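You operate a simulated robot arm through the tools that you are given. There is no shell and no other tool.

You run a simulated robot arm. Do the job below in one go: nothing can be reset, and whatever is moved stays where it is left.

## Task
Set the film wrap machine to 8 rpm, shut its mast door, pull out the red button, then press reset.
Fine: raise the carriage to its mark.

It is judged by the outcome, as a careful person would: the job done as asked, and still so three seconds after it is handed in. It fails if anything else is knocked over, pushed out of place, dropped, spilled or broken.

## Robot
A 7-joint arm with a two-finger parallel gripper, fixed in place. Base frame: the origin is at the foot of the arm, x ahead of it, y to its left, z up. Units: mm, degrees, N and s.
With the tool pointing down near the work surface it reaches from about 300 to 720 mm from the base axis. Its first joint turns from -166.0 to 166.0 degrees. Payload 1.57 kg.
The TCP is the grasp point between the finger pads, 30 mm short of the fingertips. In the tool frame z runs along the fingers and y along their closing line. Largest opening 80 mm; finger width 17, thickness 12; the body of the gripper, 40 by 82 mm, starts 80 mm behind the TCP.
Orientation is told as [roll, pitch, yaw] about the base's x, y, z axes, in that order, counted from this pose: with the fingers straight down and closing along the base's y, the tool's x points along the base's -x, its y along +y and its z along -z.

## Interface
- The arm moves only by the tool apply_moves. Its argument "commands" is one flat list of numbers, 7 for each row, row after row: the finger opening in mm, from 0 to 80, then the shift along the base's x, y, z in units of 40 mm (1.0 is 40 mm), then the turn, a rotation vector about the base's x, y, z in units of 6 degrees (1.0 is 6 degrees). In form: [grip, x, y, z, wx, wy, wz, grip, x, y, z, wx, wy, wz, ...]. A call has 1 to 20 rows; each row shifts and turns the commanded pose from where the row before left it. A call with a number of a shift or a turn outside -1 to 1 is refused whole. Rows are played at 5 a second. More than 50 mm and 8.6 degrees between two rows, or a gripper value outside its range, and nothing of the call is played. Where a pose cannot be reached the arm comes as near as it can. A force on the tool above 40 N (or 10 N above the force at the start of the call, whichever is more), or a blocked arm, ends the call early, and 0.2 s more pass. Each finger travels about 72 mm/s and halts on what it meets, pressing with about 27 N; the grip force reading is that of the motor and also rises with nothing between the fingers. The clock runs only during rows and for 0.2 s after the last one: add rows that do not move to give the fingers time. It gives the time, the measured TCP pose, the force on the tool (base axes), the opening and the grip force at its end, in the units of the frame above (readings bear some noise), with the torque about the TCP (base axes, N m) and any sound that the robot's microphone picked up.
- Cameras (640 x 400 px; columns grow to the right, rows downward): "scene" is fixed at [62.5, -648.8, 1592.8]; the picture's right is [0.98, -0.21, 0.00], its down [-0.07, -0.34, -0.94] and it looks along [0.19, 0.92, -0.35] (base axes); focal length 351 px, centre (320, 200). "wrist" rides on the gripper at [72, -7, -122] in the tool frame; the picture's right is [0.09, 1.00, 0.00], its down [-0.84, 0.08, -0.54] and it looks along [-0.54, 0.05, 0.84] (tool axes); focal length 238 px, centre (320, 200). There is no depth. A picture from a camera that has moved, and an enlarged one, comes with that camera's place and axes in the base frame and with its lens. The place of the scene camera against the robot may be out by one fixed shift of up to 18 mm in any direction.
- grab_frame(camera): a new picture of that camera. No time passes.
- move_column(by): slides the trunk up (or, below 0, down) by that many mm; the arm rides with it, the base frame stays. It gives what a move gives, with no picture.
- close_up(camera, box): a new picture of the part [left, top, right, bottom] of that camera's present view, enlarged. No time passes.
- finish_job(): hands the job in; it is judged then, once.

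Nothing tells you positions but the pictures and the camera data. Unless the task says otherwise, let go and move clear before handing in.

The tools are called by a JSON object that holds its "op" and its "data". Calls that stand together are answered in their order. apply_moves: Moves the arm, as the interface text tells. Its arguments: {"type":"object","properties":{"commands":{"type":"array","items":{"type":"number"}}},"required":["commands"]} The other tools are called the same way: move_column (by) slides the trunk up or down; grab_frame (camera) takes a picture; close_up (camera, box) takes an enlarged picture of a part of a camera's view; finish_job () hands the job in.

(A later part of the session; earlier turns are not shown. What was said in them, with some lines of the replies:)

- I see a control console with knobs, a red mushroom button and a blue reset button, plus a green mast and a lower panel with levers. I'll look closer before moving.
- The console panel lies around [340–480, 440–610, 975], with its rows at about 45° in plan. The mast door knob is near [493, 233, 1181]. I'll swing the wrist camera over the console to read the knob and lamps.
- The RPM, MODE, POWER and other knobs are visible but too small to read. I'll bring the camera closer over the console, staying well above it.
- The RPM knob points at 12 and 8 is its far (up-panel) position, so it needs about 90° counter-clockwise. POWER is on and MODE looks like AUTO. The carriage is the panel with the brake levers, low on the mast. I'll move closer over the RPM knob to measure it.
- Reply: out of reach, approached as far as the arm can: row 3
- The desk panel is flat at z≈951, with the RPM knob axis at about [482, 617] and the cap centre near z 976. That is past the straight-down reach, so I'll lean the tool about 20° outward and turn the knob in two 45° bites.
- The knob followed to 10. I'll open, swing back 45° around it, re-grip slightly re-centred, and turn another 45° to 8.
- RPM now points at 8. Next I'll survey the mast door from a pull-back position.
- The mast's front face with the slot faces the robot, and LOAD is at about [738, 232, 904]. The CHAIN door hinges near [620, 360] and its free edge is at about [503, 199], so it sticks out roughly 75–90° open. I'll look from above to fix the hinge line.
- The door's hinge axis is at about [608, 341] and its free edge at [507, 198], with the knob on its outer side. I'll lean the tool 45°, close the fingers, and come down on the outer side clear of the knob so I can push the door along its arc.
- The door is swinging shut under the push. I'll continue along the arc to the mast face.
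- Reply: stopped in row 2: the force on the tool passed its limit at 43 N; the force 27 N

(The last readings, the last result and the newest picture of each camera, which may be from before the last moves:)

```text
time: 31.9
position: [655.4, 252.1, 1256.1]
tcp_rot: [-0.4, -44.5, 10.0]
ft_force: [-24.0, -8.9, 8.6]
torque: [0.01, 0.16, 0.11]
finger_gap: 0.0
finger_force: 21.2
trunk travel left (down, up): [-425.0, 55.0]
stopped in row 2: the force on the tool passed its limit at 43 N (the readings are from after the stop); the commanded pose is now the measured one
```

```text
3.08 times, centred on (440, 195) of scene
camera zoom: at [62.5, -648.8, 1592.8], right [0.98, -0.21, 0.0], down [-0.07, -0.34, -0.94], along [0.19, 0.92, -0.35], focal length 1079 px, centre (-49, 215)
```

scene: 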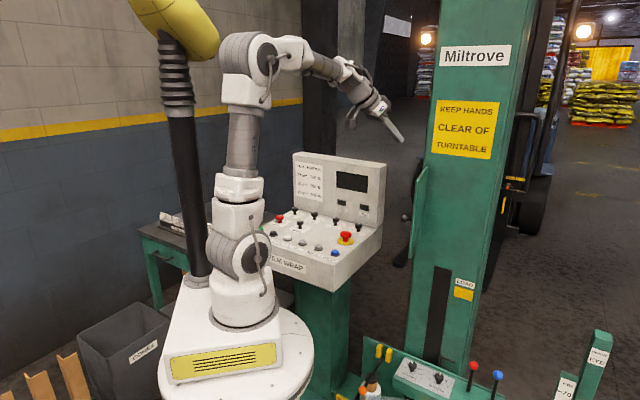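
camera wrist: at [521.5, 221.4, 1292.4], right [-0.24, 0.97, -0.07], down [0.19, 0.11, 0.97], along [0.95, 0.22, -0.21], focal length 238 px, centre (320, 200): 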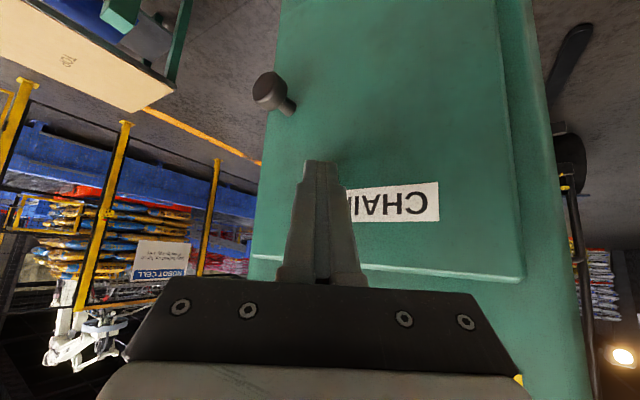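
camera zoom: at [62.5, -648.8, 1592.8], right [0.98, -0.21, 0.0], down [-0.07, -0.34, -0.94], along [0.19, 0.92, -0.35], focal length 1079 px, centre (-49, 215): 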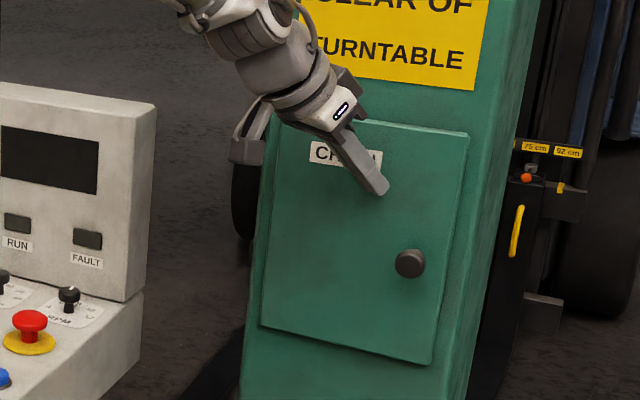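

The door hit its stop at 43 N and looks flush. I'll back off and check that it stays shut.

{"op": "apply_moves", "data": {"commands": [0, -0.5, -0.3, 0.1, 0, 0, 0, 0, -0.8, -0.2, 0.5, 0, 0, 0, 0, -0.9, 0, 0.5, 0, 0, 0, 0, -0.9, 0, 0.4, 0, 0, 0, 0, -0.9, 0.2, 0, 0, 0, 0, 0, -0.9, 0.4, 0, 0, 0, 0, 0, 0, 0, 0, 0, 0, 0]}}

{"op": "grab_frame", "data": {"camera": "wrist"}}

{"op": "close_up", "data": {"camera": "scene", "box": [250, 130, 510, 400]}}

```text
time: 33.5
position: [461.9, 257.4, 1314.0]
tcp_rot: [-0.4, -44.4, 10.1]
ft_force: [-0.9, -0.4, -0.5]
torque: [0.02, 0.01, 0.01]
finger_gap: 0.2
finger_force: 21.1
trunk travel left (down, up): [-425.0, 55.0]
```

```text
taken
camera wrist: at [329.1, 227.1, 1351.3], right [-0.24, 0.97, -0.07], down [0.2, 0.12, 0.97], along [0.95, 0.21, -0.22], focal length 238 px, centre (320, 200)
```

wrist: 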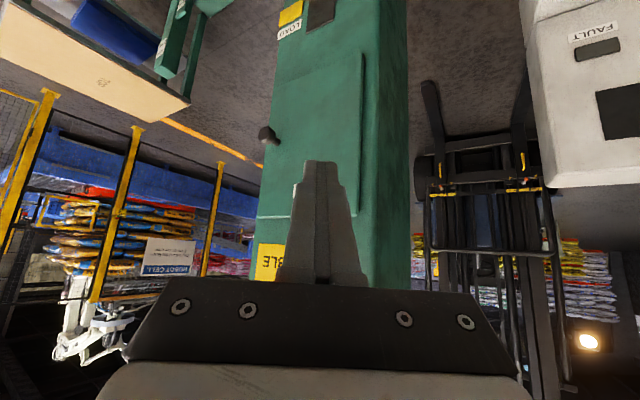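

```text
1.48 times, centred on (380, 265) of scene
camera zoom: at [62.5, -648.8, 1592.8], right [0.98, -0.21, 0.0], down [-0.07, -0.34, -0.94], along [0.19, 0.92, -0.35], focal length 520 px, centre (231, 104)
```

zoom: 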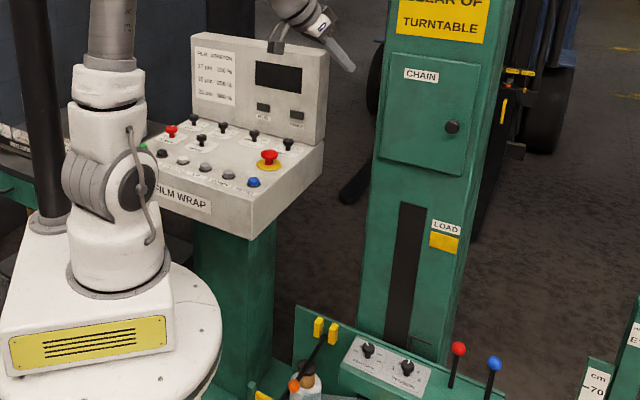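

The door stays shut. Now for the red mushroom button, cap centre about [404, 538, 982]. I'll straighten the tool and go above it with the fingers open.

{"op": "apply_moves", "data": {"commands": [80, -0.1036, 0.5018, 0, -0.1628, 0.9233, 0, 80, -0.1036, 0.5018, 0, -0.1628, 0.9233, 0, 80, -0.1036, 0.5018, 0, -0.1628, 0.9233, 0, 80, -0.1036, 0.5018, 0, -0.1628, 0.9233, 0, 80, -0.1036, 0.5018, -0.4, -0.1628, 0.9233, 0, 80, -0.1036, 0.5018, -0.4, -0.1628, 0.9233, 0, 80, -0.1036, 0.5018, -0.4, -0.1628, 0.9233, 0, 80, -0.1036, 0.5018, -0.4, -0.1628, 0.82, 0, 80, -0.1036, 0.5018, -0.5, 0, 0, 0.9722, 80, -0.1036, 0.5018, -0.5, 0, 0, 0.9722, 80, -0.1036, 0.5018, -0.5, 0, 0, 0.9722, 80, -0.1036, 0.5018, -0.5, 0, 0, 0.9722, 80, -0.1036, 0.5018, -0.5, 0, 0, 0.9722, 80, -0.1036, 0.5018, -0.5, 0, 0, 0.9722, 80, 0, 0, 0, 0, 0, 0]}}

{"op": "grab_frame", "data": {"camera": "wrist"}}

{"op": "close_up", "data": {"camera": "scene", "box": [280, 130, 420, 270]}}

```text
time: 36.8
position: [404.9, 538.4, 1129.1]
tcp_rot: [-0.3, -0.1, 45.2]
ft_force: [0.3, 0.2, -0.3]
torque: [-0.03, -0.01, 0.04]
finger_gap: 79.9
finger_force: 0.0
trunk travel left (down, up): [-425.0, 55.0]
```

```text
taken
camera wrist: at [359.0, 484.2, 1250.9], right [-0.77, 0.64, -0.01], down [0.53, 0.65, 0.54], along [0.35, 0.41, -0.84], focal length 238 px, centre (320, 200)
```

wrist: 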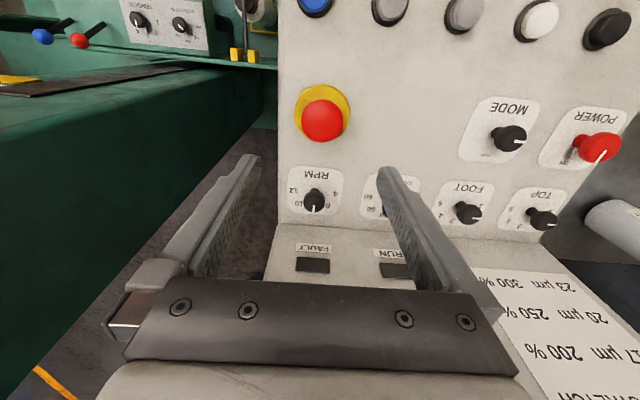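

```text
2.86 times, centred on (350, 200) of scene
camera zoom: at [62.5, -648.8, 1592.8], right [0.98, -0.21, 0.0], down [-0.07, -0.34, -0.94], along [0.19, 0.92, -0.35], focal length 1002 px, centre (234, 200)
```

zoom: 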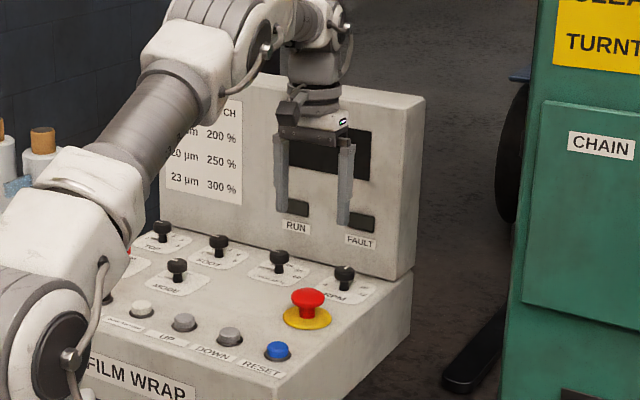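

{"op": "apply_moves", "data": {"commands": [80, -0.04, 0.03, -0.9, 0, 0, 0, 80, 0, 0, -0.9, 0, 0, 0, 80, 0, 0, -0.7, 0, 0, 0, 80, 0, 0, -0.5, 0, 0, 0, 80, 0, 0, -0.5, 0, 0, 0, 80, 0, 0, 0, 0, 0, 0]}}

{"op": "grab_frame", "data": {"camera": "wrist"}}

{"op": "close_up", "data": {"camera": "scene", "box": [300, 170, 390, 260]}}

```text
time: 38.1
position: [404.5, 539.3, 988.2]
tcp_rot: [-0.4, 0.0, 45.1]
ft_force: [0.8, -0.7, -0.5]
torque: [0.02, 0.03, -0.03]
finger_gap: 79.9
finger_force: 0.0
trunk travel left (down, up): [-425.0, 55.0]
```

```text
taken
camera wrist: at [357.7, 485.2, 1111.2], right [-0.77, 0.64, -0.01], down [0.53, 0.65, 0.54], along [0.35, 0.41, -0.84], focal length 238 px, centre (320, 200)
```

wrist: 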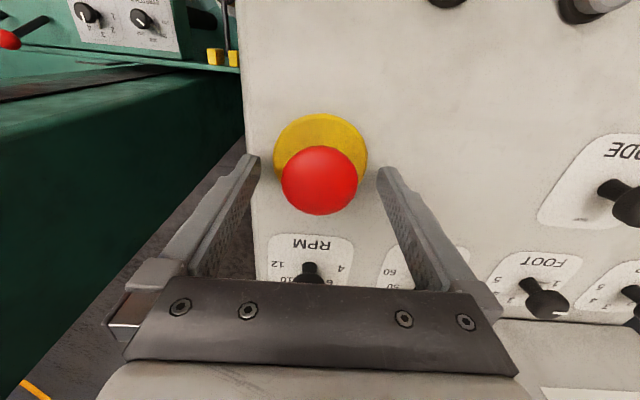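

```text
4.44 times, centred on (345, 215) of scene
camera zoom: at [62.5, -648.8, 1592.8], right [0.98, -0.21, 0.0], down [-0.07, -0.34, -0.94], along [0.19, 0.92, -0.35], focal length 1559 px, centre (209, 133)
```

zoom: 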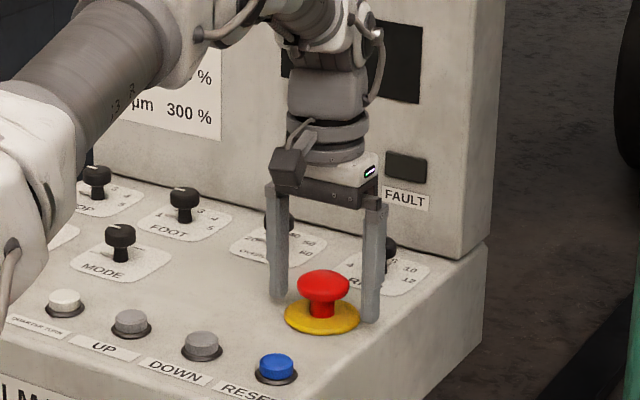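

{"op": "apply_moves", "data": {"commands": [20, 0, 0, 0, 0, 0, 0, 20, 0, 0, 0, 0, 0, 0, 20, 0, 0, 0, 0, 0, 0]}}

{"op": "grab_frame", "data": {"camera": "wrist"}}

{"op": "close_up", "data": {"camera": "scene", "box": [300, 170, 390, 260]}}

```text
time: 39.0
position: [404.1, 538.7, 990.3]
tcp_rot: [-0.4, 0.0, 45.0]
ft_force: [-0.3, -0.9, -0.4]
torque: [-0.03, -0.03, -0.01]
finger_gap: 45.1
finger_force: 45.1
trunk travel left (down, up): [-425.0, 55.0]
```

```text
taken
camera wrist: at [357.9, 484.9, 1111.5], right [-0.77, 0.64, -0.01], down [0.53, 0.65, 0.54], along [0.35, 0.41, -0.84], focal length 238 px, centre (320, 200)
```

wrist: 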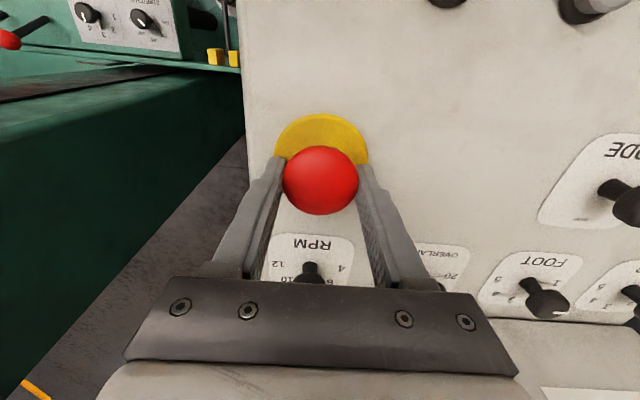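

```text
4.44 times, centred on (345, 215) of scene
camera zoom: at [62.5, -648.8, 1592.8], right [0.98, -0.21, 0.0], down [-0.07, -0.34, -0.94], along [0.19, 0.92, -0.35], focal length 1559 px, centre (209, 133)
```

zoom: 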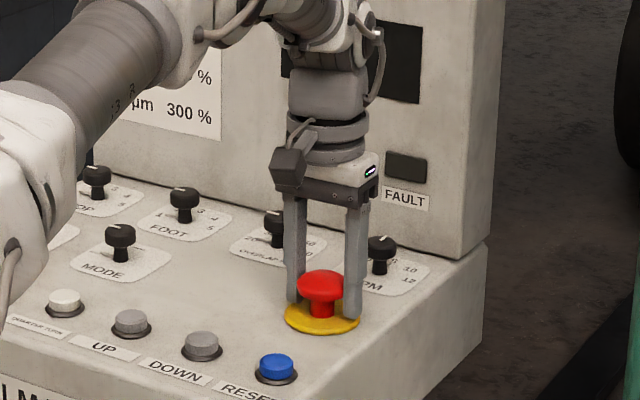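

{"op": "apply_moves", "data": {"commands": [20, 0, 0, 0.06, 0, 0, 0, 20, 0, 0, 0.06, 0, 0, 0, 20, 0, 0, 0.06, 0, 0, 0, 20, 0, 0, 0.06, 0, 0, 0, 20, 0, 0, 0, 0, 0, 0]}}

{"op": "close_up", "data": {"camera": "scene", "box": [300, 170, 390, 260]}}

```text
time: 40.1
position: [403.5, 539.1, 996.6]
tcp_rot: [-0.5, 0.0, 45.1]
ft_force: [0.2, -3.9, -10.5]
torque: [0.41, -0.4, 0.0]
finger_gap: 45.1
finger_force: 44.8
trunk travel left (down, up): [-425.0, 55.0]
```

```text
4.44 times, centred on (345, 215) of scene
camera zoom: at [62.5, -648.8, 1592.8], right [0.98, -0.21, 0.0], down [-0.07, -0.34, -0.94], along [0.19, 0.92, -0.35], focal length 1559 px, centre (209, 133)
```

zoom: 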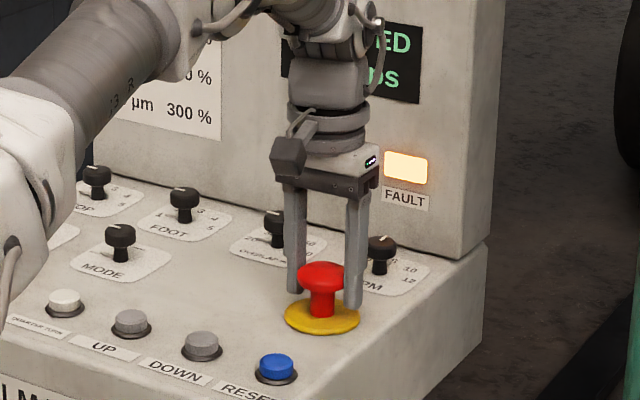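

The button popped out: the display woke up and the FAULT lamp is lit. I'll release, lift clear and read the screen.

{"op": "apply_moves", "data": {"commands": [80, 0, 0, 0, 0, 0, 0, 80, 0, 0, 0, 0, 0, 0, 80, 0, 0, 0, 0, 0, 0, 80, 0, 0, 0.8, 0, 0, 0, 80, -0.1, -0.1, 0.9, 0, 0, 0, 80, -0.5, -0.5, 0.9, 0, 0, 0, 80, -0.6, -0.6, 0.2, 0, 0, 0, 80, -0.6, -0.6, 0, 0, 0, 0, 80, 0, 0, 0, 0, 0, 0]}}

{"op": "grab_frame", "data": {"camera": "wrist"}}

{"op": "close_up", "data": {"camera": "scene", "box": [270, 140, 400, 280]}}

```text
time: 42.1
position: [333.5, 468.3, 1110.7]
tcp_rot: [-0.4, 0.1, 45.0]
ft_force: [0.0, -0.5, 0.2]
torque: [0.0, 0.0, 0.03]
finger_gap: 79.7
finger_force: 0.0
trunk travel left (down, up): [-425.0, 55.0]
```

```text
taken
camera wrist: at [286.0, 412.8, 1233.2], right [-0.77, 0.64, -0.01], down [0.53, 0.65, 0.54], along [0.35, 0.41, -0.84], focal length 238 px, centre (320, 200)
```

wrist: 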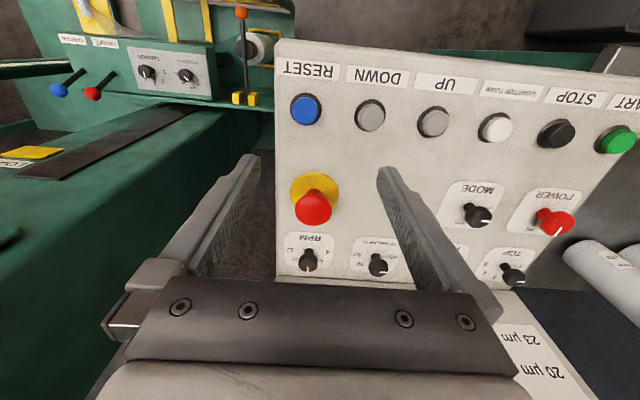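

```text
2.86 times, centred on (335, 210) of scene
camera zoom: at [62.5, -648.8, 1592.8], right [0.98, -0.21, 0.0], down [-0.07, -0.34, -0.94], along [0.19, 0.92, -0.35], focal length 1002 px, centre (277, 171)
```

zoom: 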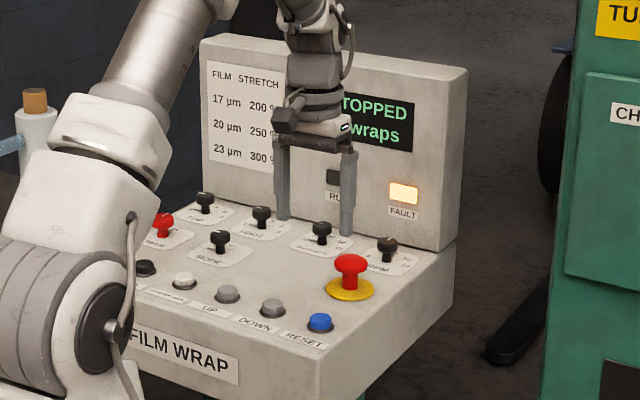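

The screen reads "STOPPED / 0 wraps" with FAULT lit. Next is RESET at about [337, 447], top z≈962; I'll close the fingers and come in over it.

{"op": "apply_moves", "data": {"commands": [0, 0.1, -0.53, 0, 0.0667, 0, 0, 0, 0, 0, -0.7, 0, 0, 0, 0, 0, 0, -0.7, 0, 0, 0, 0, 0, 0, -0.7, 0, 0, 0, 0, 0, 0, -0.2, 0, 0, 0, 0, 0, 0, 0, 0, 0, 0]}}

{"op": "grab_frame", "data": {"camera": "wrist"}}

{"op": "close_up", "data": {"camera": "scene", "box": [290, 190, 380, 280]}}

```text
time: 43.5
position: [335.9, 446.6, 1018.7]
tcp_rot: [-0.1, -0.3, 45.0]
ft_force: [-0.3, 0.5, -0.8]
torque: [-0.03, -0.02, -0.04]
finger_gap: 0.2
finger_force: 20.7
trunk travel left (down, up): [-425.0, 55.0]
```

```text
taken
camera wrist: at [289.9, 391.7, 1141.2], right [-0.77, 0.64, 0.0], down [0.53, 0.65, 0.55], along [0.35, 0.42, -0.84], focal length 238 px, centre (320, 200)
```

wrist: 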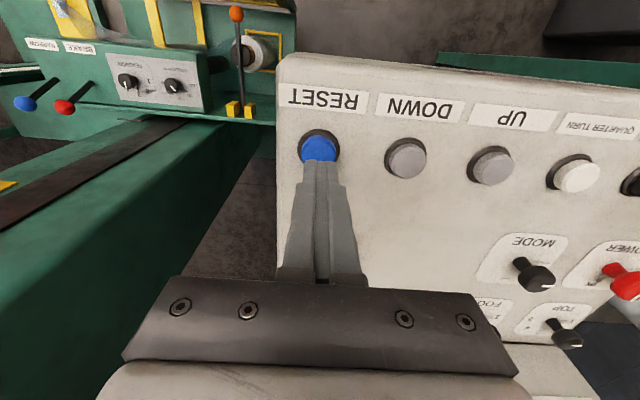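

```text
4.44 times, centred on (335, 235) of scene
camera zoom: at [62.5, -648.8, 1592.8], right [0.98, -0.21, 0.0], down [-0.07, -0.34, -0.94], along [0.19, 0.92, -0.35], focal length 1559 px, centre (253, 44)
```

zoom: 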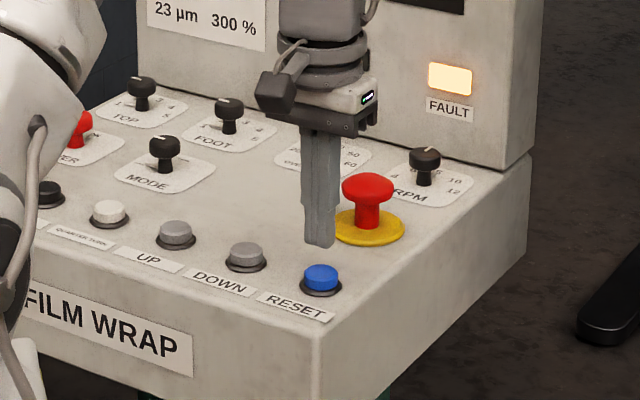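

{"op": "apply_moves", "data": {"commands": [0, -0.06, -0.07, -0.5, 0, 0, 0, 0, 0, 0, -0.1, 0, 0, 0, 0, 0, 0, -0.075, 0, 0, 0, 0, 0, 0, -0.05, 0, 0, 0, 0, 0, 0, -0.05, 0, 0, 0]}}

{"op": "close_up", "data": {"camera": "scene", "box": [290, 160, 400, 280]}}

```text
time: 44.8
position: [334.3, 443.1, 989.2]
tcp_rot: [-0.1, -0.4, 45.1]
ft_force: [0.5, -0.1, 5.3]
torque: [-0.04, -0.01, 0.02]
finger_gap: 0.0
finger_force: 21.5
trunk travel left (down, up): [-425.0, 55.0]
heard: click
```

```text
3.33 times, centred on (345, 220) of scene
camera zoom: at [62.5, -648.8, 1592.8], right [0.98, -0.21, 0.0], down [-0.07, -0.34, -0.94], along [0.19, 0.92, -0.35], focal length 1169 px, centre (237, 133)
```

zoom: 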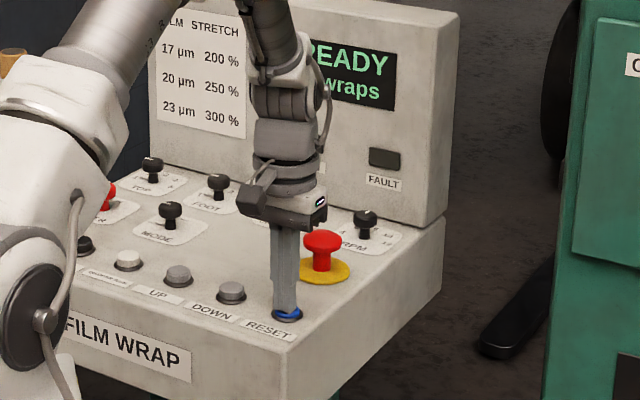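

RESET clicked: the screen shows READY and FAULT went out. I'll lift off, move over UP, and study the carriage and its mark before raising it.

{"op": "apply_moves", "data": {"commands": [0, 0, 0, 0.8, 0, 0, 0, 0, -0.6, 0.6, 0.2, 0, 0, 0, 0, -0.6, 0.6, 0, 0, 0, 0, 0, -0.6, 0.6, 0, 0, 0, 0, 0, -0.6, 0.6, 0, 0, 0, 0, 0, 0, 0, 0, 0, 0, 0]}}

{"op": "grab_frame", "data": {"camera": "wrist"}}

{"op": "grab_frame", "data": {"camera": "scene"}}

{"op": "close_up", "data": {"camera": "scene", "box": [400, 250, 520, 400]}}

{"op": "close_up", "data": {"camera": "wrist", "box": [0, 0, 250, 200]}}

```text
time: 46.1
position: [237.2, 540.1, 1026.2]
tcp_rot: [-0.3, -0.4, 45.0]
ft_force: [0.0, -0.4, 0.4]
torque: [0.05, 0.0, 0.01]
finger_gap: 0.0
finger_force: 21.3
trunk travel left (down, up): [-425.0, 55.0]
```

```text
taken
camera wrist: at [191.0, 484.4, 1149.8], right [-0.77, 0.64, 0.0], down [0.53, 0.65, 0.55], along [0.35, 0.42, -0.84], focal length 238 px, centre (320, 200)
```

wrist: 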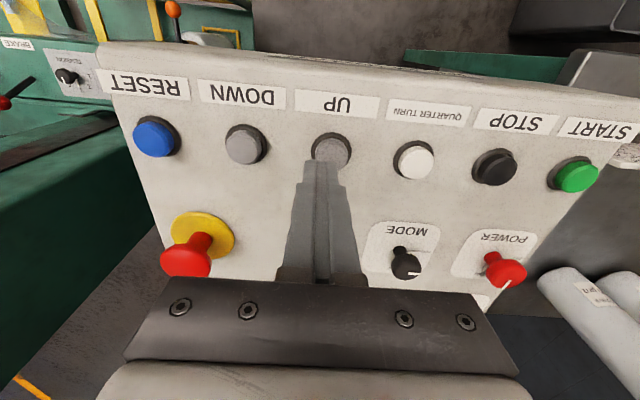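

```text
taken
```

scene: 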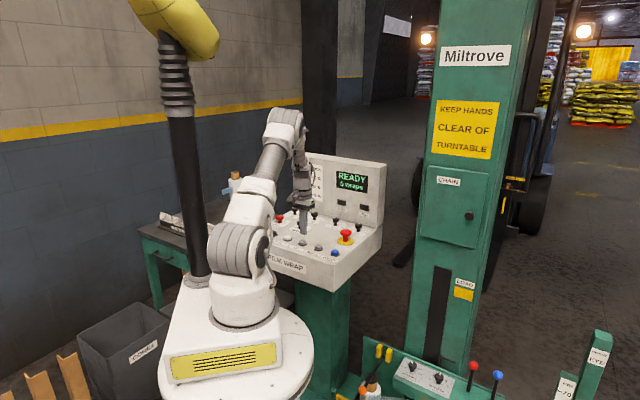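

```text
2.67 times, centred on (460, 325) of scene
camera zoom: at [62.5, -648.8, 1592.8], right [0.98, -0.21, 0.0], down [-0.07, -0.34, -0.94], along [0.19, 0.92, -0.35], focal length 935 px, centre (-53, -133)
```

zoom: 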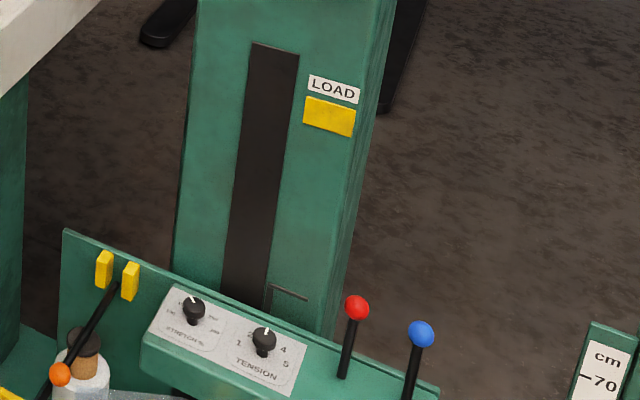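

```text
2.00 times, centred on (125, 100) of wrist
camera zoom: at [191.0, 484.4, 1149.8], right [-0.77, 0.64, 0.0], down [0.53, 0.65, 0.55], along [0.35, 0.42, -0.84], focal length 477 px, centre (710, 400)
```

zoom: 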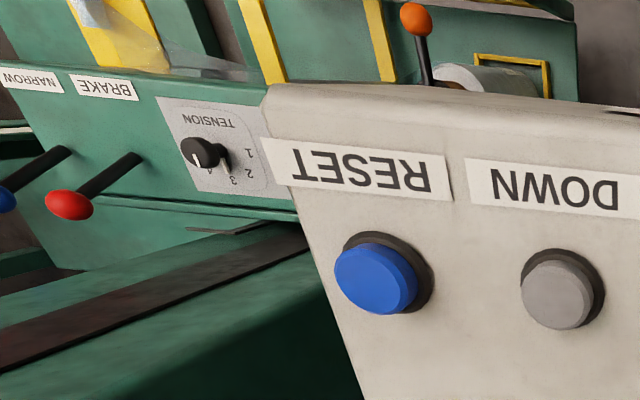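

The carriage carries a thin pointer arm beside the slot, and the yellow LOAD patch is about 240 mm above it. I'll give UP a short test press and release to see whether the carriage moves in this mode and how fast.

{"op": "apply_moves", "data": {"commands": [0, -0.175, 0.15, -0.5, 0, 0, 0, 0, 0, 0, -0.2, 0, 0, 0, 0, 0, 0, -0.15, 0, 0, 0, 0, 0, 0, -0.1, 0, 0, 0, 0, 0, 0, 0, 0, 0, 0, 0, 0, 0, 0.4, 0, 0, 0, 0, 0, 0, 0, 0, 0, 0]}}

{"op": "close_up", "data": {"camera": "scene", "box": [400, 250, 520, 400]}}

{"op": "close_up", "data": {"camera": "scene", "box": [270, 140, 400, 280]}}

```text
time: 47.8
position: [230.2, 545.3, 1005.9]
tcp_rot: [0.0, -0.3, 45.1]
ft_force: [0.0, -0.3, -0.3]
torque: [-0.02, 0.0, 0.01]
finger_gap: 0.0
finger_force: 21.1
trunk travel left (down, up): [-425.0, 55.0]
heard: click
```

```text
2.67 times, centred on (460, 325) of scene
camera zoom: at [62.5, -648.8, 1592.8], right [0.98, -0.21, 0.0], down [-0.07, -0.34, -0.94], along [0.19, 0.92, -0.35], focal length 935 px, centre (-53, -133)
```

zoom: 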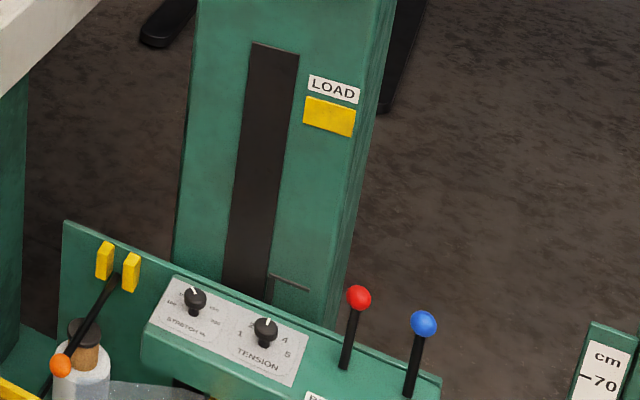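

```text
2.86 times, centred on (335, 210) of scene
camera zoom: at [62.5, -648.8, 1592.8], right [0.98, -0.21, 0.0], down [-0.07, -0.34, -0.94], along [0.19, 0.92, -0.35], focal length 1002 px, centre (277, 171)
```

zoom: 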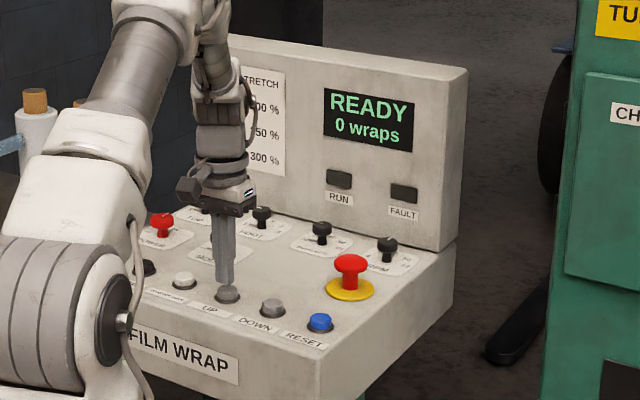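

UP works: the carriage rose about 10 mm on that short press. I'll press and hold, checking between calls.

{"op": "apply_moves", "data": {"commands": [0, 0, 0, -0.25, 0, 0, 0, 0, 0, 0, -0.17, 0, 0, 0, 0, 0, 0, 0, 0, 0, 0, 0, 0, 0, 0, 0, 0, 0, 0, 0, 0, 0, 0, 0, 0, 0, 0, 0, 0, 0, 0, 0, 0, 0, 0, 0, 0, 0, 0, 0, 0, 0, 0, 0, 0, 0, 0, 0, 0, 0, 0, 0, 0]}}

{"op": "close_up", "data": {"camera": "scene", "box": [400, 250, 520, 400]}}

```text
time: 49.8
position: [229.7, 546.9, 988.7]
tcp_rot: [-0.2, -0.3, 45.1]
ft_force: [0.6, -0.3, 2.7]
torque: [0.0, -0.05, 0.03]
finger_gap: 0.1
finger_force: 21.7
trunk travel left (down, up): [-425.0, 55.0]
heard: click
```

```text
2.67 times, centred on (460, 325) of scene
camera zoom: at [62.5, -648.8, 1592.8], right [0.98, -0.21, 0.0], down [-0.07, -0.34, -0.94], along [0.19, 0.92, -0.35], focal length 935 px, centre (-53, -133)
```

zoom: 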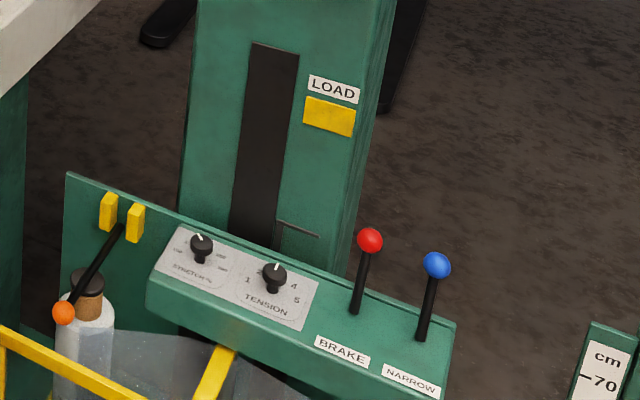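

{"op": "apply_moves", "data": {"commands": [0, 0, 0, 0, 0, 0, 0, 0, 0, 0, 0, 0, 0, 0, 0, 0, 0, 0, 0, 0, 0, 0, 0, 0, 0, 0, 0, 0, 0, 0, 0, 0, 0, 0, 0, 0, 0, 0, 0, 0, 0, 0, 0, 0, 0, 0, 0, 0, 0, 0, 0, 0, 0, 0, 0, 0, 0, 0, 0, 0, 0, 0, 0, 0, 0, 0, 0, 0, 0, 0]}}

{"op": "close_up", "data": {"camera": "scene", "box": [400, 250, 520, 400]}}

```text
time: 52.0
position: [230.1, 545.7, 989.1]
tcp_rot: [-0.2, -0.2, 45.1]
ft_force: [-0.1, 0.6, 3.5]
torque: [0.02, 0.0, -0.04]
finger_gap: 0.0
finger_force: 21.0
trunk travel left (down, up): [-425.0, 55.0]
```

```text
2.67 times, centred on (460, 325) of scene
camera zoom: at [62.5, -648.8, 1592.8], right [0.98, -0.21, 0.0], down [-0.07, -0.34, -0.94], along [0.19, 0.92, -0.35], focal length 935 px, centre (-53, -133)
```

zoom: 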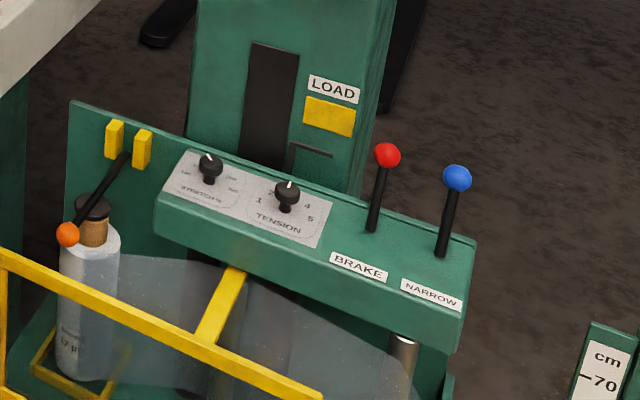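

{"op": "apply_moves", "data": {"commands": [0, 0, 0, 0, 0, 0, 0, 0, 0, 0, 0, 0, 0, 0, 0, 0, 0, 0.3, 0, 0, 0]}}

{"op": "close_up", "data": {"camera": "scene", "box": [440, 260, 500, 320]}}

```text
time: 52.8
position: [228.9, 544.8, 1000.7]
tcp_rot: [-0.2, -0.2, 45.0]
ft_force: [0.7, 0.3, -1.2]
torque: [-0.01, 0.03, 0.01]
finger_gap: 0.0
finger_force: 21.1
trunk travel left (down, up): [-425.0, 55.0]
```

```text
6.67 times, centred on (470, 290) of scene
camera zoom: at [62.5, -648.8, 1592.8], right [0.98, -0.21, 0.0], down [-0.07, -0.34, -0.94], along [0.19, 0.92, -0.35], focal length 2338 px, centre (-680, -400)
```

zoom: 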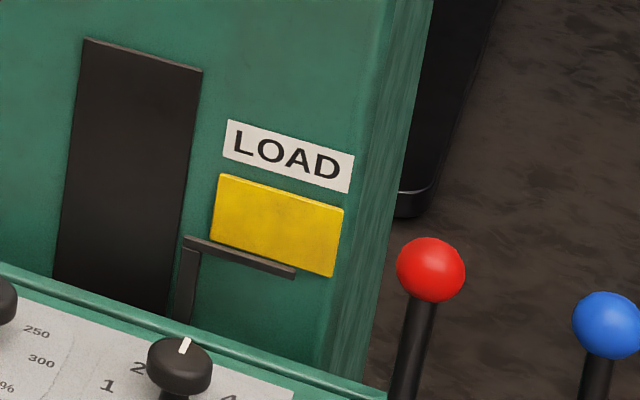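

The pointer is at the lower edge of the yellow patch, so about 20 mm more will centre it. I'll use a brief tap.

{"op": "apply_moves", "data": {"commands": [0, 0, 0, -0.2, 0, 0, 0, 0, 0, 0, -0.1, 0, 0, 0, 0, 0, 0, 0.3, 0, 0, 0]}}

{"op": "close_up", "data": {"camera": "scene", "box": [440, 260, 500, 320]}}

```text
time: 53.5
position: [231.4, 545.5, 999.8]
tcp_rot: [-0.1, -0.3, 45.0]
ft_force: [0.1, -0.6, -0.2]
torque: [-0.01, 0.0, -0.01]
finger_gap: 0.3
finger_force: 21.2
trunk travel left (down, up): [-425.0, 55.0]
heard: click
```

```text
6.67 times, centred on (470, 290) of scene
camera zoom: at [62.5, -648.8, 1592.8], right [0.98, -0.21, 0.0], down [-0.07, -0.34, -0.94], along [0.19, 0.92, -0.35], focal length 2338 px, centre (-680, -400)
```

zoom: 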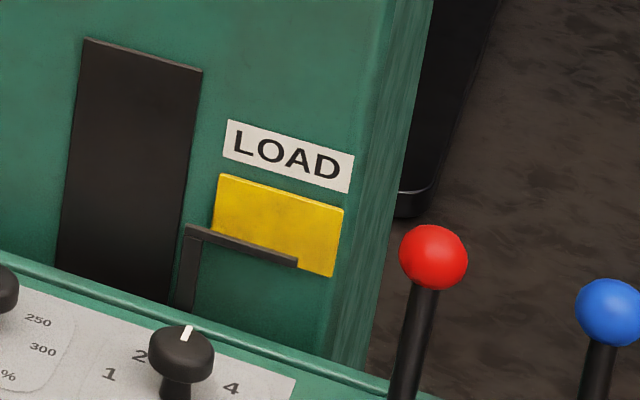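

{"op": "apply_moves", "data": {"commands": [0, 0, 0, -0.2, 0, 0, 0, 0, 0, 0, -0.1, 0, 0, 0, 0, 0, 0, 0.3, 0, 0, 0, 0, 0, 0, 0, 0, 0, 0]}}

{"op": "close_up", "data": {"camera": "scene", "box": [440, 260, 500, 320]}}

```text
time: 54.5
position: [231.7, 545.2, 1000.6]
tcp_rot: [-0.2, -0.2, 45.1]
ft_force: [-0.1, -0.1, 0.2]
torque: [0.0, 0.03, 0.0]
finger_gap: 0.0
finger_force: 21.5
trunk travel left (down, up): [-425.0, 55.0]
heard: click
```

```text
6.67 times, centred on (470, 290) of scene
camera zoom: at [62.5, -648.8, 1592.8], right [0.98, -0.21, 0.0], down [-0.07, -0.34, -0.94], along [0.19, 0.92, -0.35], focal length 2338 px, centre (-680, -400)
```

zoom: 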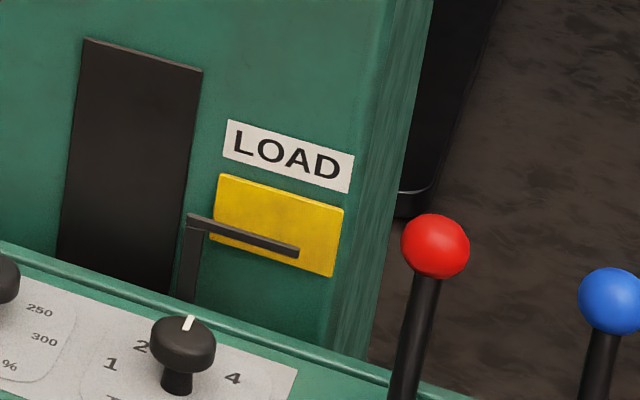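

{"op": "apply_moves", "data": {"commands": [0, 0, 0, -0.2, 0, 0, 0, 0, 0, 0, -0.1, 0, 0, 0, 0, 0, 0, 0.3, 0, 0, 0, 0, 0, 0, 0, 0, 0, 0]}}

{"op": "close_up", "data": {"camera": "scene", "box": [440, 260, 500, 320]}}

{"op": "close_up", "data": {"camera": "wrist", "box": [0, 0, 120, 180]}}

```text
time: 55.5
position: [231.2, 546.1, 1000.5]
tcp_rot: [-0.1, -0.3, 45.1]
ft_force: [0.4, 0.0, -0.4]
torque: [0.02, -0.02, -0.01]
finger_gap: 0.0
finger_force: 21.3
trunk travel left (down, up): [-425.0, 55.0]
heard: click
```

```text
6.67 times, centred on (470, 290) of scene
camera zoom: at [62.5, -648.8, 1592.8], right [0.98, -0.21, 0.0], down [-0.07, -0.34, -0.94], along [0.19, 0.92, -0.35], focal length 2338 px, centre (-680, -400)
```

zoom: 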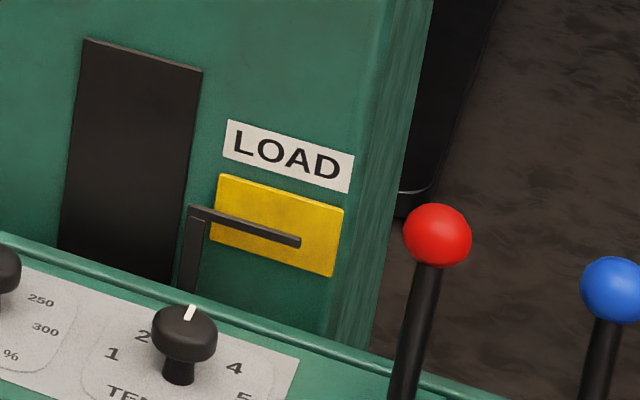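

```text
2.22 times, centred on (60, 90) of wrist
camera zoom: at [184.5, 490.5, 1123.2], right [-0.77, 0.64, 0.0], down [0.53, 0.65, 0.55], along [0.35, 0.42, -0.84], focal length 530 px, centre (898, 444)
```

zoom: 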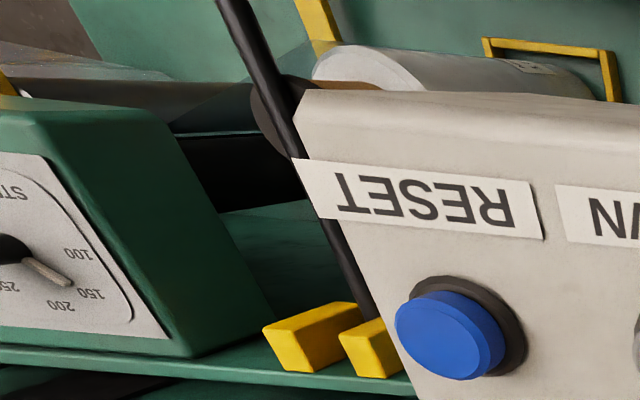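

The pointer sits on the yellow patch, slightly below its centre in this steep view. I'll check from a second, flatter angle with the wrist camera.

{"op": "apply_moves", "data": {"commands": [0, 0, 0, 0.9, 0, 0, -0.8333, 0, 0, 0, 0.9, 0, 0, -0.8333, 0, 0.3, -0.9, 0.5, 0, 0, -0.8333, 0, 0.3, -0.9, 0.5, 0, 0, -0.8333, 0, 0.3, -0.9, 0.5, 0, 0, -0.8333, 0, 0.3, -0.9, 0.5, 0, 0, -0.8333, 0, 0.47, -0.91, 0, 0.2426, -0.9056, 0, 0, 0.47, -0.91, 0, 0.2426, -0.9056, 0, 0, 0.47, -0.91, 0, 0.2426, -0.9056, 0, 0, 0.47, -0.91, 0, 0.2426, -0.9056, 0, 0, 0.47, -0.91, 0, 0.2426, -0.9056, 0, 0, 0.47, -0.91, 0, 0.2426, -0.9056, 0, 0, 0.47, -0.91, 0, 0.2426, -0.9056, 0, 0, 0.47, -0.91, 0, 0.2426, -0.9056, 0, 0, 0, 0, 0, 0, 0, 0]}}

{"op": "grab_frame", "data": {"camera": "wrist"}}

{"op": "grab_frame", "data": {"camera": "scene"}}

```text
time: 58.8
position: [423.7, 123.1, 1152.2]
tcp_rot: [0.0, -45.3, 15.9]
ft_force: [2.2, -8.4, 0.3]
torque: [0.51, 0.21, 0.52]
finger_gap: 0.0
finger_force: 21.3
out of reach, approached as far as the arm can: row 13
trunk travel left (down, up): [-425.0, 55.0]
```

```text
taken
camera wrist: at [294.5, 79.4, 1186.9], right [-0.34, 0.94, -0.06], down [0.17, 0.13, 0.98], along [0.93, 0.32, -0.21], focal length 238 px, centre (320, 200)
```

wrist: 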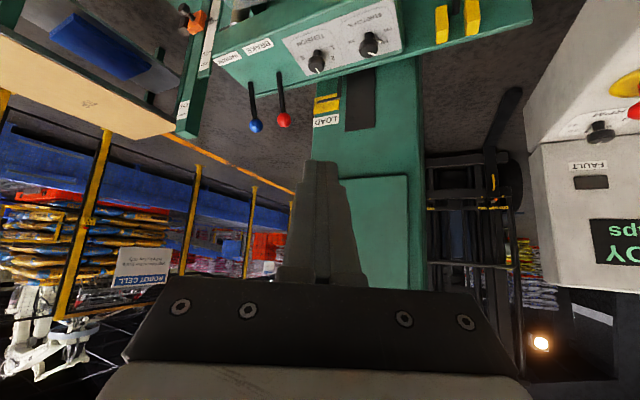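

```text
taken
```

scene: 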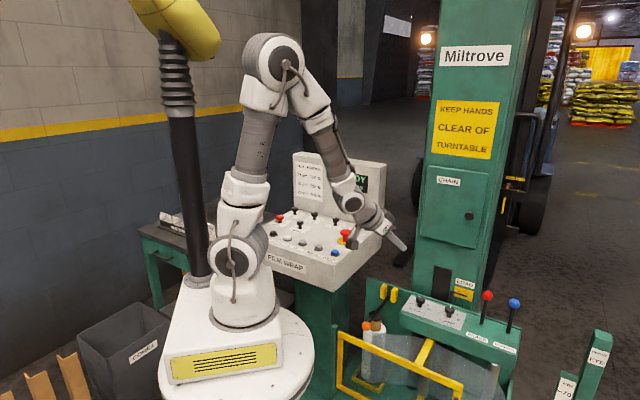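

{"op": "apply_moves", "data": {"commands": [0, 0, 0, 0, 0, 0, 0, 0, 0, 0, 0, 0, 0, 0]}}

{"op": "close_up", "data": {"camera": "wrist", "box": [280, 60, 400, 150]}}

{"op": "close_up", "data": {"camera": "scene", "box": [180, 20, 430, 300]}}

```text
time: 59.4
position: [427.0, 116.3, 1152.1]
tcp_rot: [-0.2, -45.2, 15.0]
ft_force: [-0.1, 0.1, 0.6]
torque: [-0.02, -0.02, 0.01]
finger_gap: 0.2
finger_force: 21.2
trunk travel left (down, up): [-425.0, 55.0]
```

```text
4.44 times, centred on (340, 105) of wrist
camera zoom: at [295.3, 75.0, 1187.2], right [-0.32, 0.94, -0.07], down [0.18, 0.13, 0.98], along [0.93, 0.3, -0.21], focal length 1059 px, centre (231, 622)
```

zoom: 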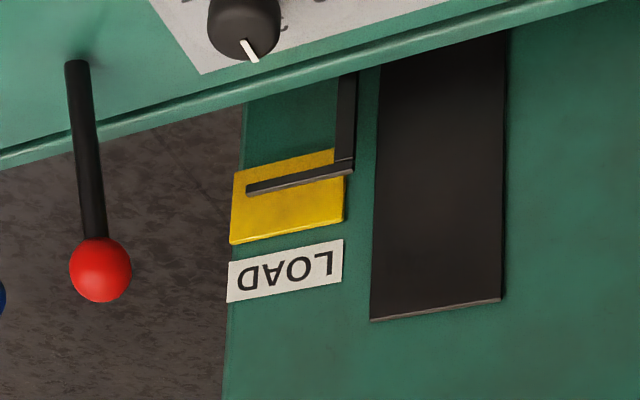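

```text
1.43 times, centred on (305, 160) of scene
camera zoom: at [62.5, -648.8, 1592.8], right [0.98, -0.21, 0.0], down [-0.07, -0.34, -0.94], along [0.19, 0.92, -0.35], focal length 501 px, centre (341, 257)
```

zoom: 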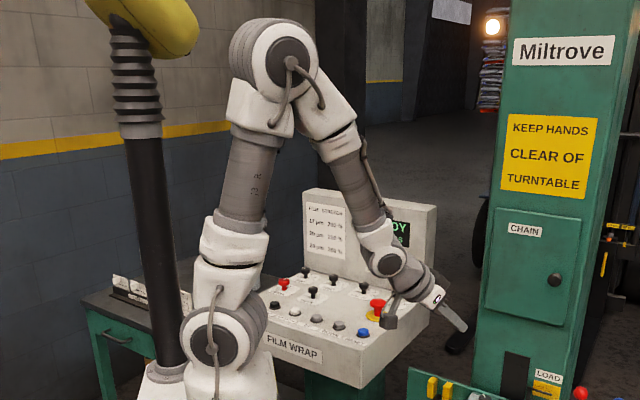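

{"op": "apply_moves", "data": {"commands": [0, -0.2, 0, -0.7, 0, 0, 0, 0, -0.2, 0, -0.7, 0, 0, 0, 0, 0, 0, -0.7, 0, 0, 0, 0, 0, 0, -0.7, 0, 0, 0, 0, 0, 0, -0.7, 0, 0, 0, 0, 0, 0, 0, 0, 0, 0]}}

{"op": "grab_frame", "data": {"camera": "wrist"}}

{"op": "close_up", "data": {"camera": "wrist", "box": [270, 90, 370, 170]}}

```text
time: 60.8
position: [428.8, 121.0, 1015.2]
tcp_rot: [-0.3, -45.4, 15.2]
ft_force: [0.0, -0.2, -0.5]
torque: [0.03, 0.01, -0.02]
finger_gap: 0.1
finger_force: 21.5
out of reach, approached as far as the arm can: row 1, 2
trunk travel left (down, up): [-425.0, 55.0]
```

```text
taken
camera wrist: at [298.2, 79.7, 1050.4], right [-0.32, 0.94, -0.07], down [0.18, 0.13, 0.98], along [0.93, 0.3, -0.21], focal length 238 px, centre (320, 200)
```

wrist: 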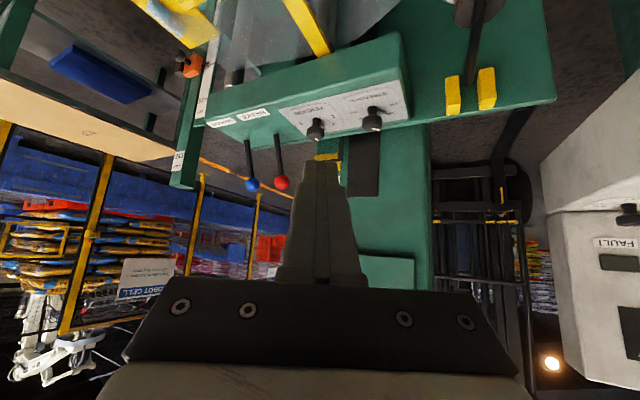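

```text
5.00 times, centred on (320, 130) of wrist
camera zoom: at [298.2, 79.7, 1050.4], right [-0.32, 0.94, -0.07], down [0.18, 0.13, 0.98], along [0.93, 0.3, -0.21], focal length 1192 px, centre (320, 550)
```

zoom: 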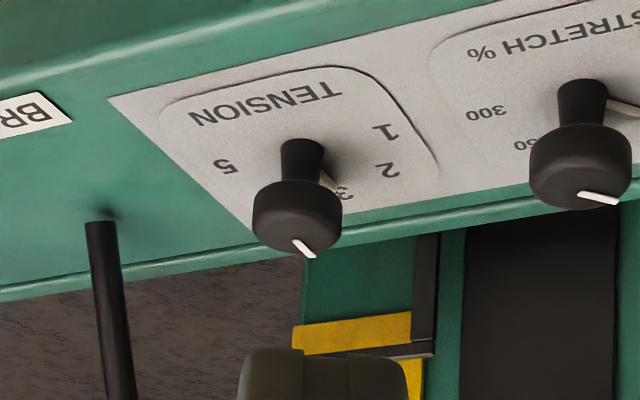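

{"op": "apply_moves", "data": {"commands": [0, 0, 0, 0, 0, 0, 1, 0, 0, 0, 0, 0, 0, 1, 0, 0, 0, 0, 0, 0, 0]}}

{"op": "grab_frame", "data": {"camera": "wrist"}}

{"op": "close_up", "data": {"camera": "wrist", "box": [220, 120, 320, 200]}}

```text
time: 61.5
position: [428.7, 120.7, 1015.8]
tcp_rot: [-0.1, -45.3, 27.2]
ft_force: [-0.1, 0.9, 0.5]
torque: [-0.01, -0.03, -0.03]
finger_gap: 0.0
finger_force: 21.3
trunk travel left (down, up): [-425.0, 55.0]
```

```text
taken
camera wrist: at [309.8, 53.2, 1050.4], right [-0.51, 0.86, -0.07], down [0.14, 0.16, 0.98], along [0.85, 0.49, -0.21], focal length 238 px, centre (320, 200)
```

wrist: 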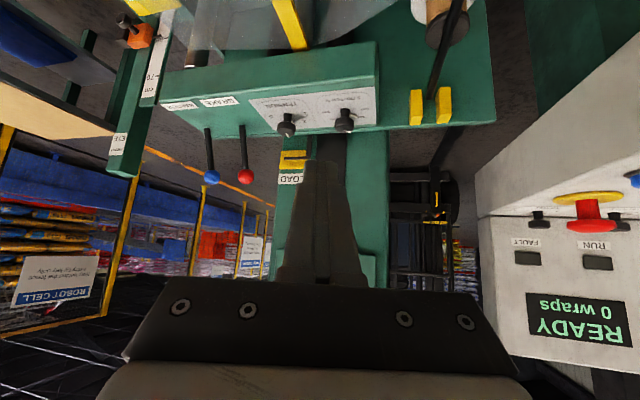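

```text
5.00 times, centred on (270, 160) of wrist
camera zoom: at [309.8, 53.2, 1050.4], right [-0.51, 0.86, -0.07], down [0.14, 0.16, 0.98], along [0.85, 0.49, -0.21], focal length 1192 px, centre (570, 400)
```

zoom: 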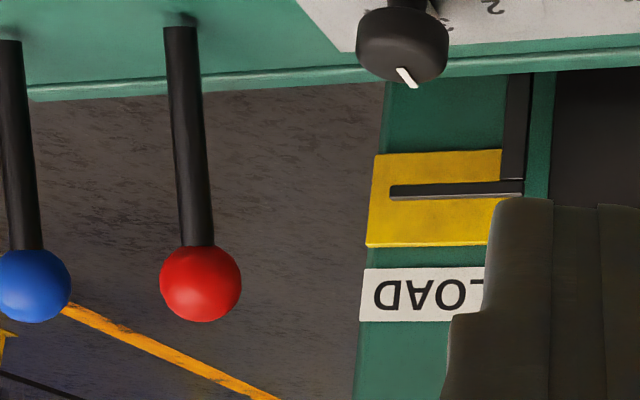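

From the flatter view the pointer crosses the middle of the yellow LOAD patch; allowing for parallax it's within about 2 mm of centre. I'll raise the arm clear and do a last check of everything.

{"op": "apply_moves", "data": {"commands": [40, 0, 0, 0.8, 0, 0, 0, 40, 0, 0, 0.9, 0, 0, 0, 40, 0, 0.3, 0.9, 0, 0, 0, 40, 0, 0.5, 0.9, 0, 0, 0, 40, 0, 0, 0, 0, 0, 0, 40, 0, 0, 0, 0, 0, 0]}}

{"op": "grab_frame", "data": {"camera": "scene"}}

{"op": "close_up", "data": {"camera": "scene", "box": [260, 150, 400, 270]}}

{"op": "close_up", "data": {"camera": "scene", "box": [400, 150, 520, 320]}}

```text
time: 63.0
position: [429.9, 152.9, 1154.6]
tcp_rot: [-0.2, -45.4, 27.1]
ft_force: [0.2, -0.3, -0.3]
torque: [0.04, 0.01, 0.0]
finger_gap: 39.9
finger_force: 0.0
trunk travel left (down, up): [-425.0, 55.0]
```

```text
taken
```

scene: 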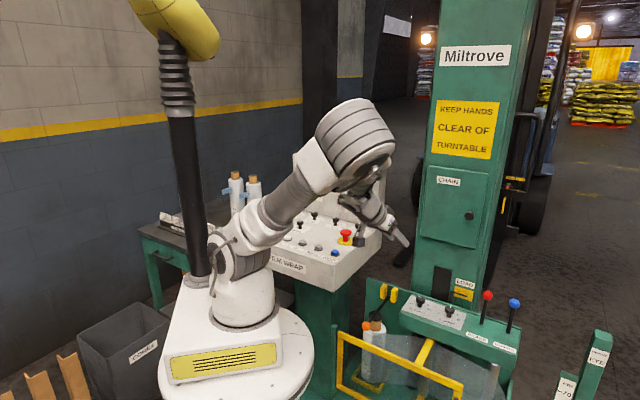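

```text
3.33 times, centred on (330, 210) of scene
camera zoom: at [62.5, -648.8, 1592.8], right [0.98, -0.21, 0.0], down [-0.07, -0.34, -0.94], along [0.19, 0.92, -0.35], focal length 1169 px, centre (287, 167)
```

zoom: 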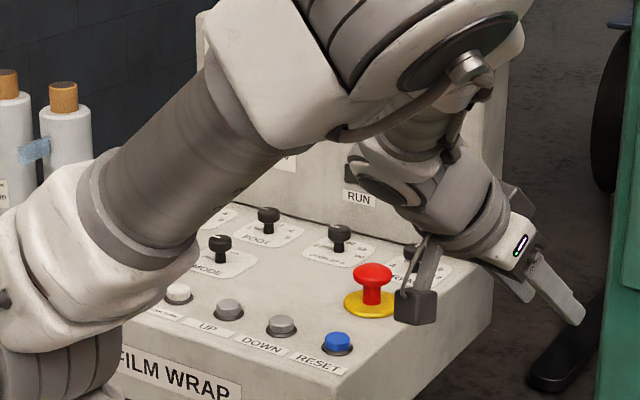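

```text
2.35 times, centred on (460, 235) of scene
camera zoom: at [62.5, -648.8, 1592.8], right [0.98, -0.21, 0.0], down [-0.07, -0.34, -0.94], along [0.19, 0.92, -0.35], focal length 825 px, centre (-9, 118)
```

zoom: 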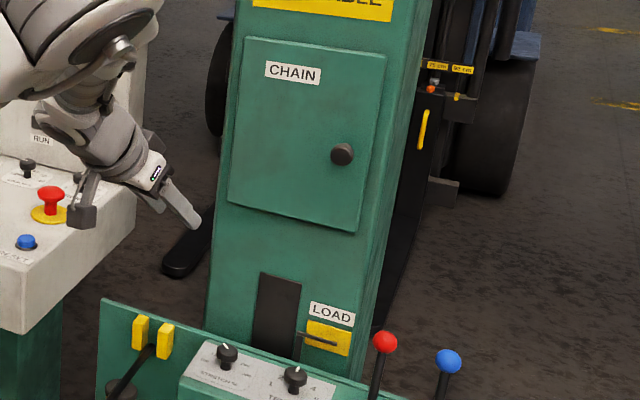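

RPM reads 8, the door is shut, the red button is out, the screen showed READY after the reset, and the pointer is on the LOAD mark. The arm is clear, so I'm handing in.

{"op": "finish_job", "data": {}}

```text
The job is handed in.
```

The film wrap machine is set as you asked, and I've handed the job in.

- **Speed:** the RPM knob moved from 12 to 8, and its pointer lines up with the 8 position.
- **Mast door:** it's pushed shut against its stop and stayed flush after I backed away.
- **Red button:** it's pulled out. The display came on and the FAULT lamp lit when it released.
- **Reset:** it clicked when pressed, the FAULT lamp went out and the screen shows READY.
- **Carriage:** I raised it with the UP button until its pointer crossed the yellow LOAD patch. I read "its mark" as that patch. Allowing for the camera angle, the pointer is within about 2 mm of the patch's centre.

The other knobs and buttons were left alone, and I saw nothing knocked over or moved. The arm is raised clear of the machine.
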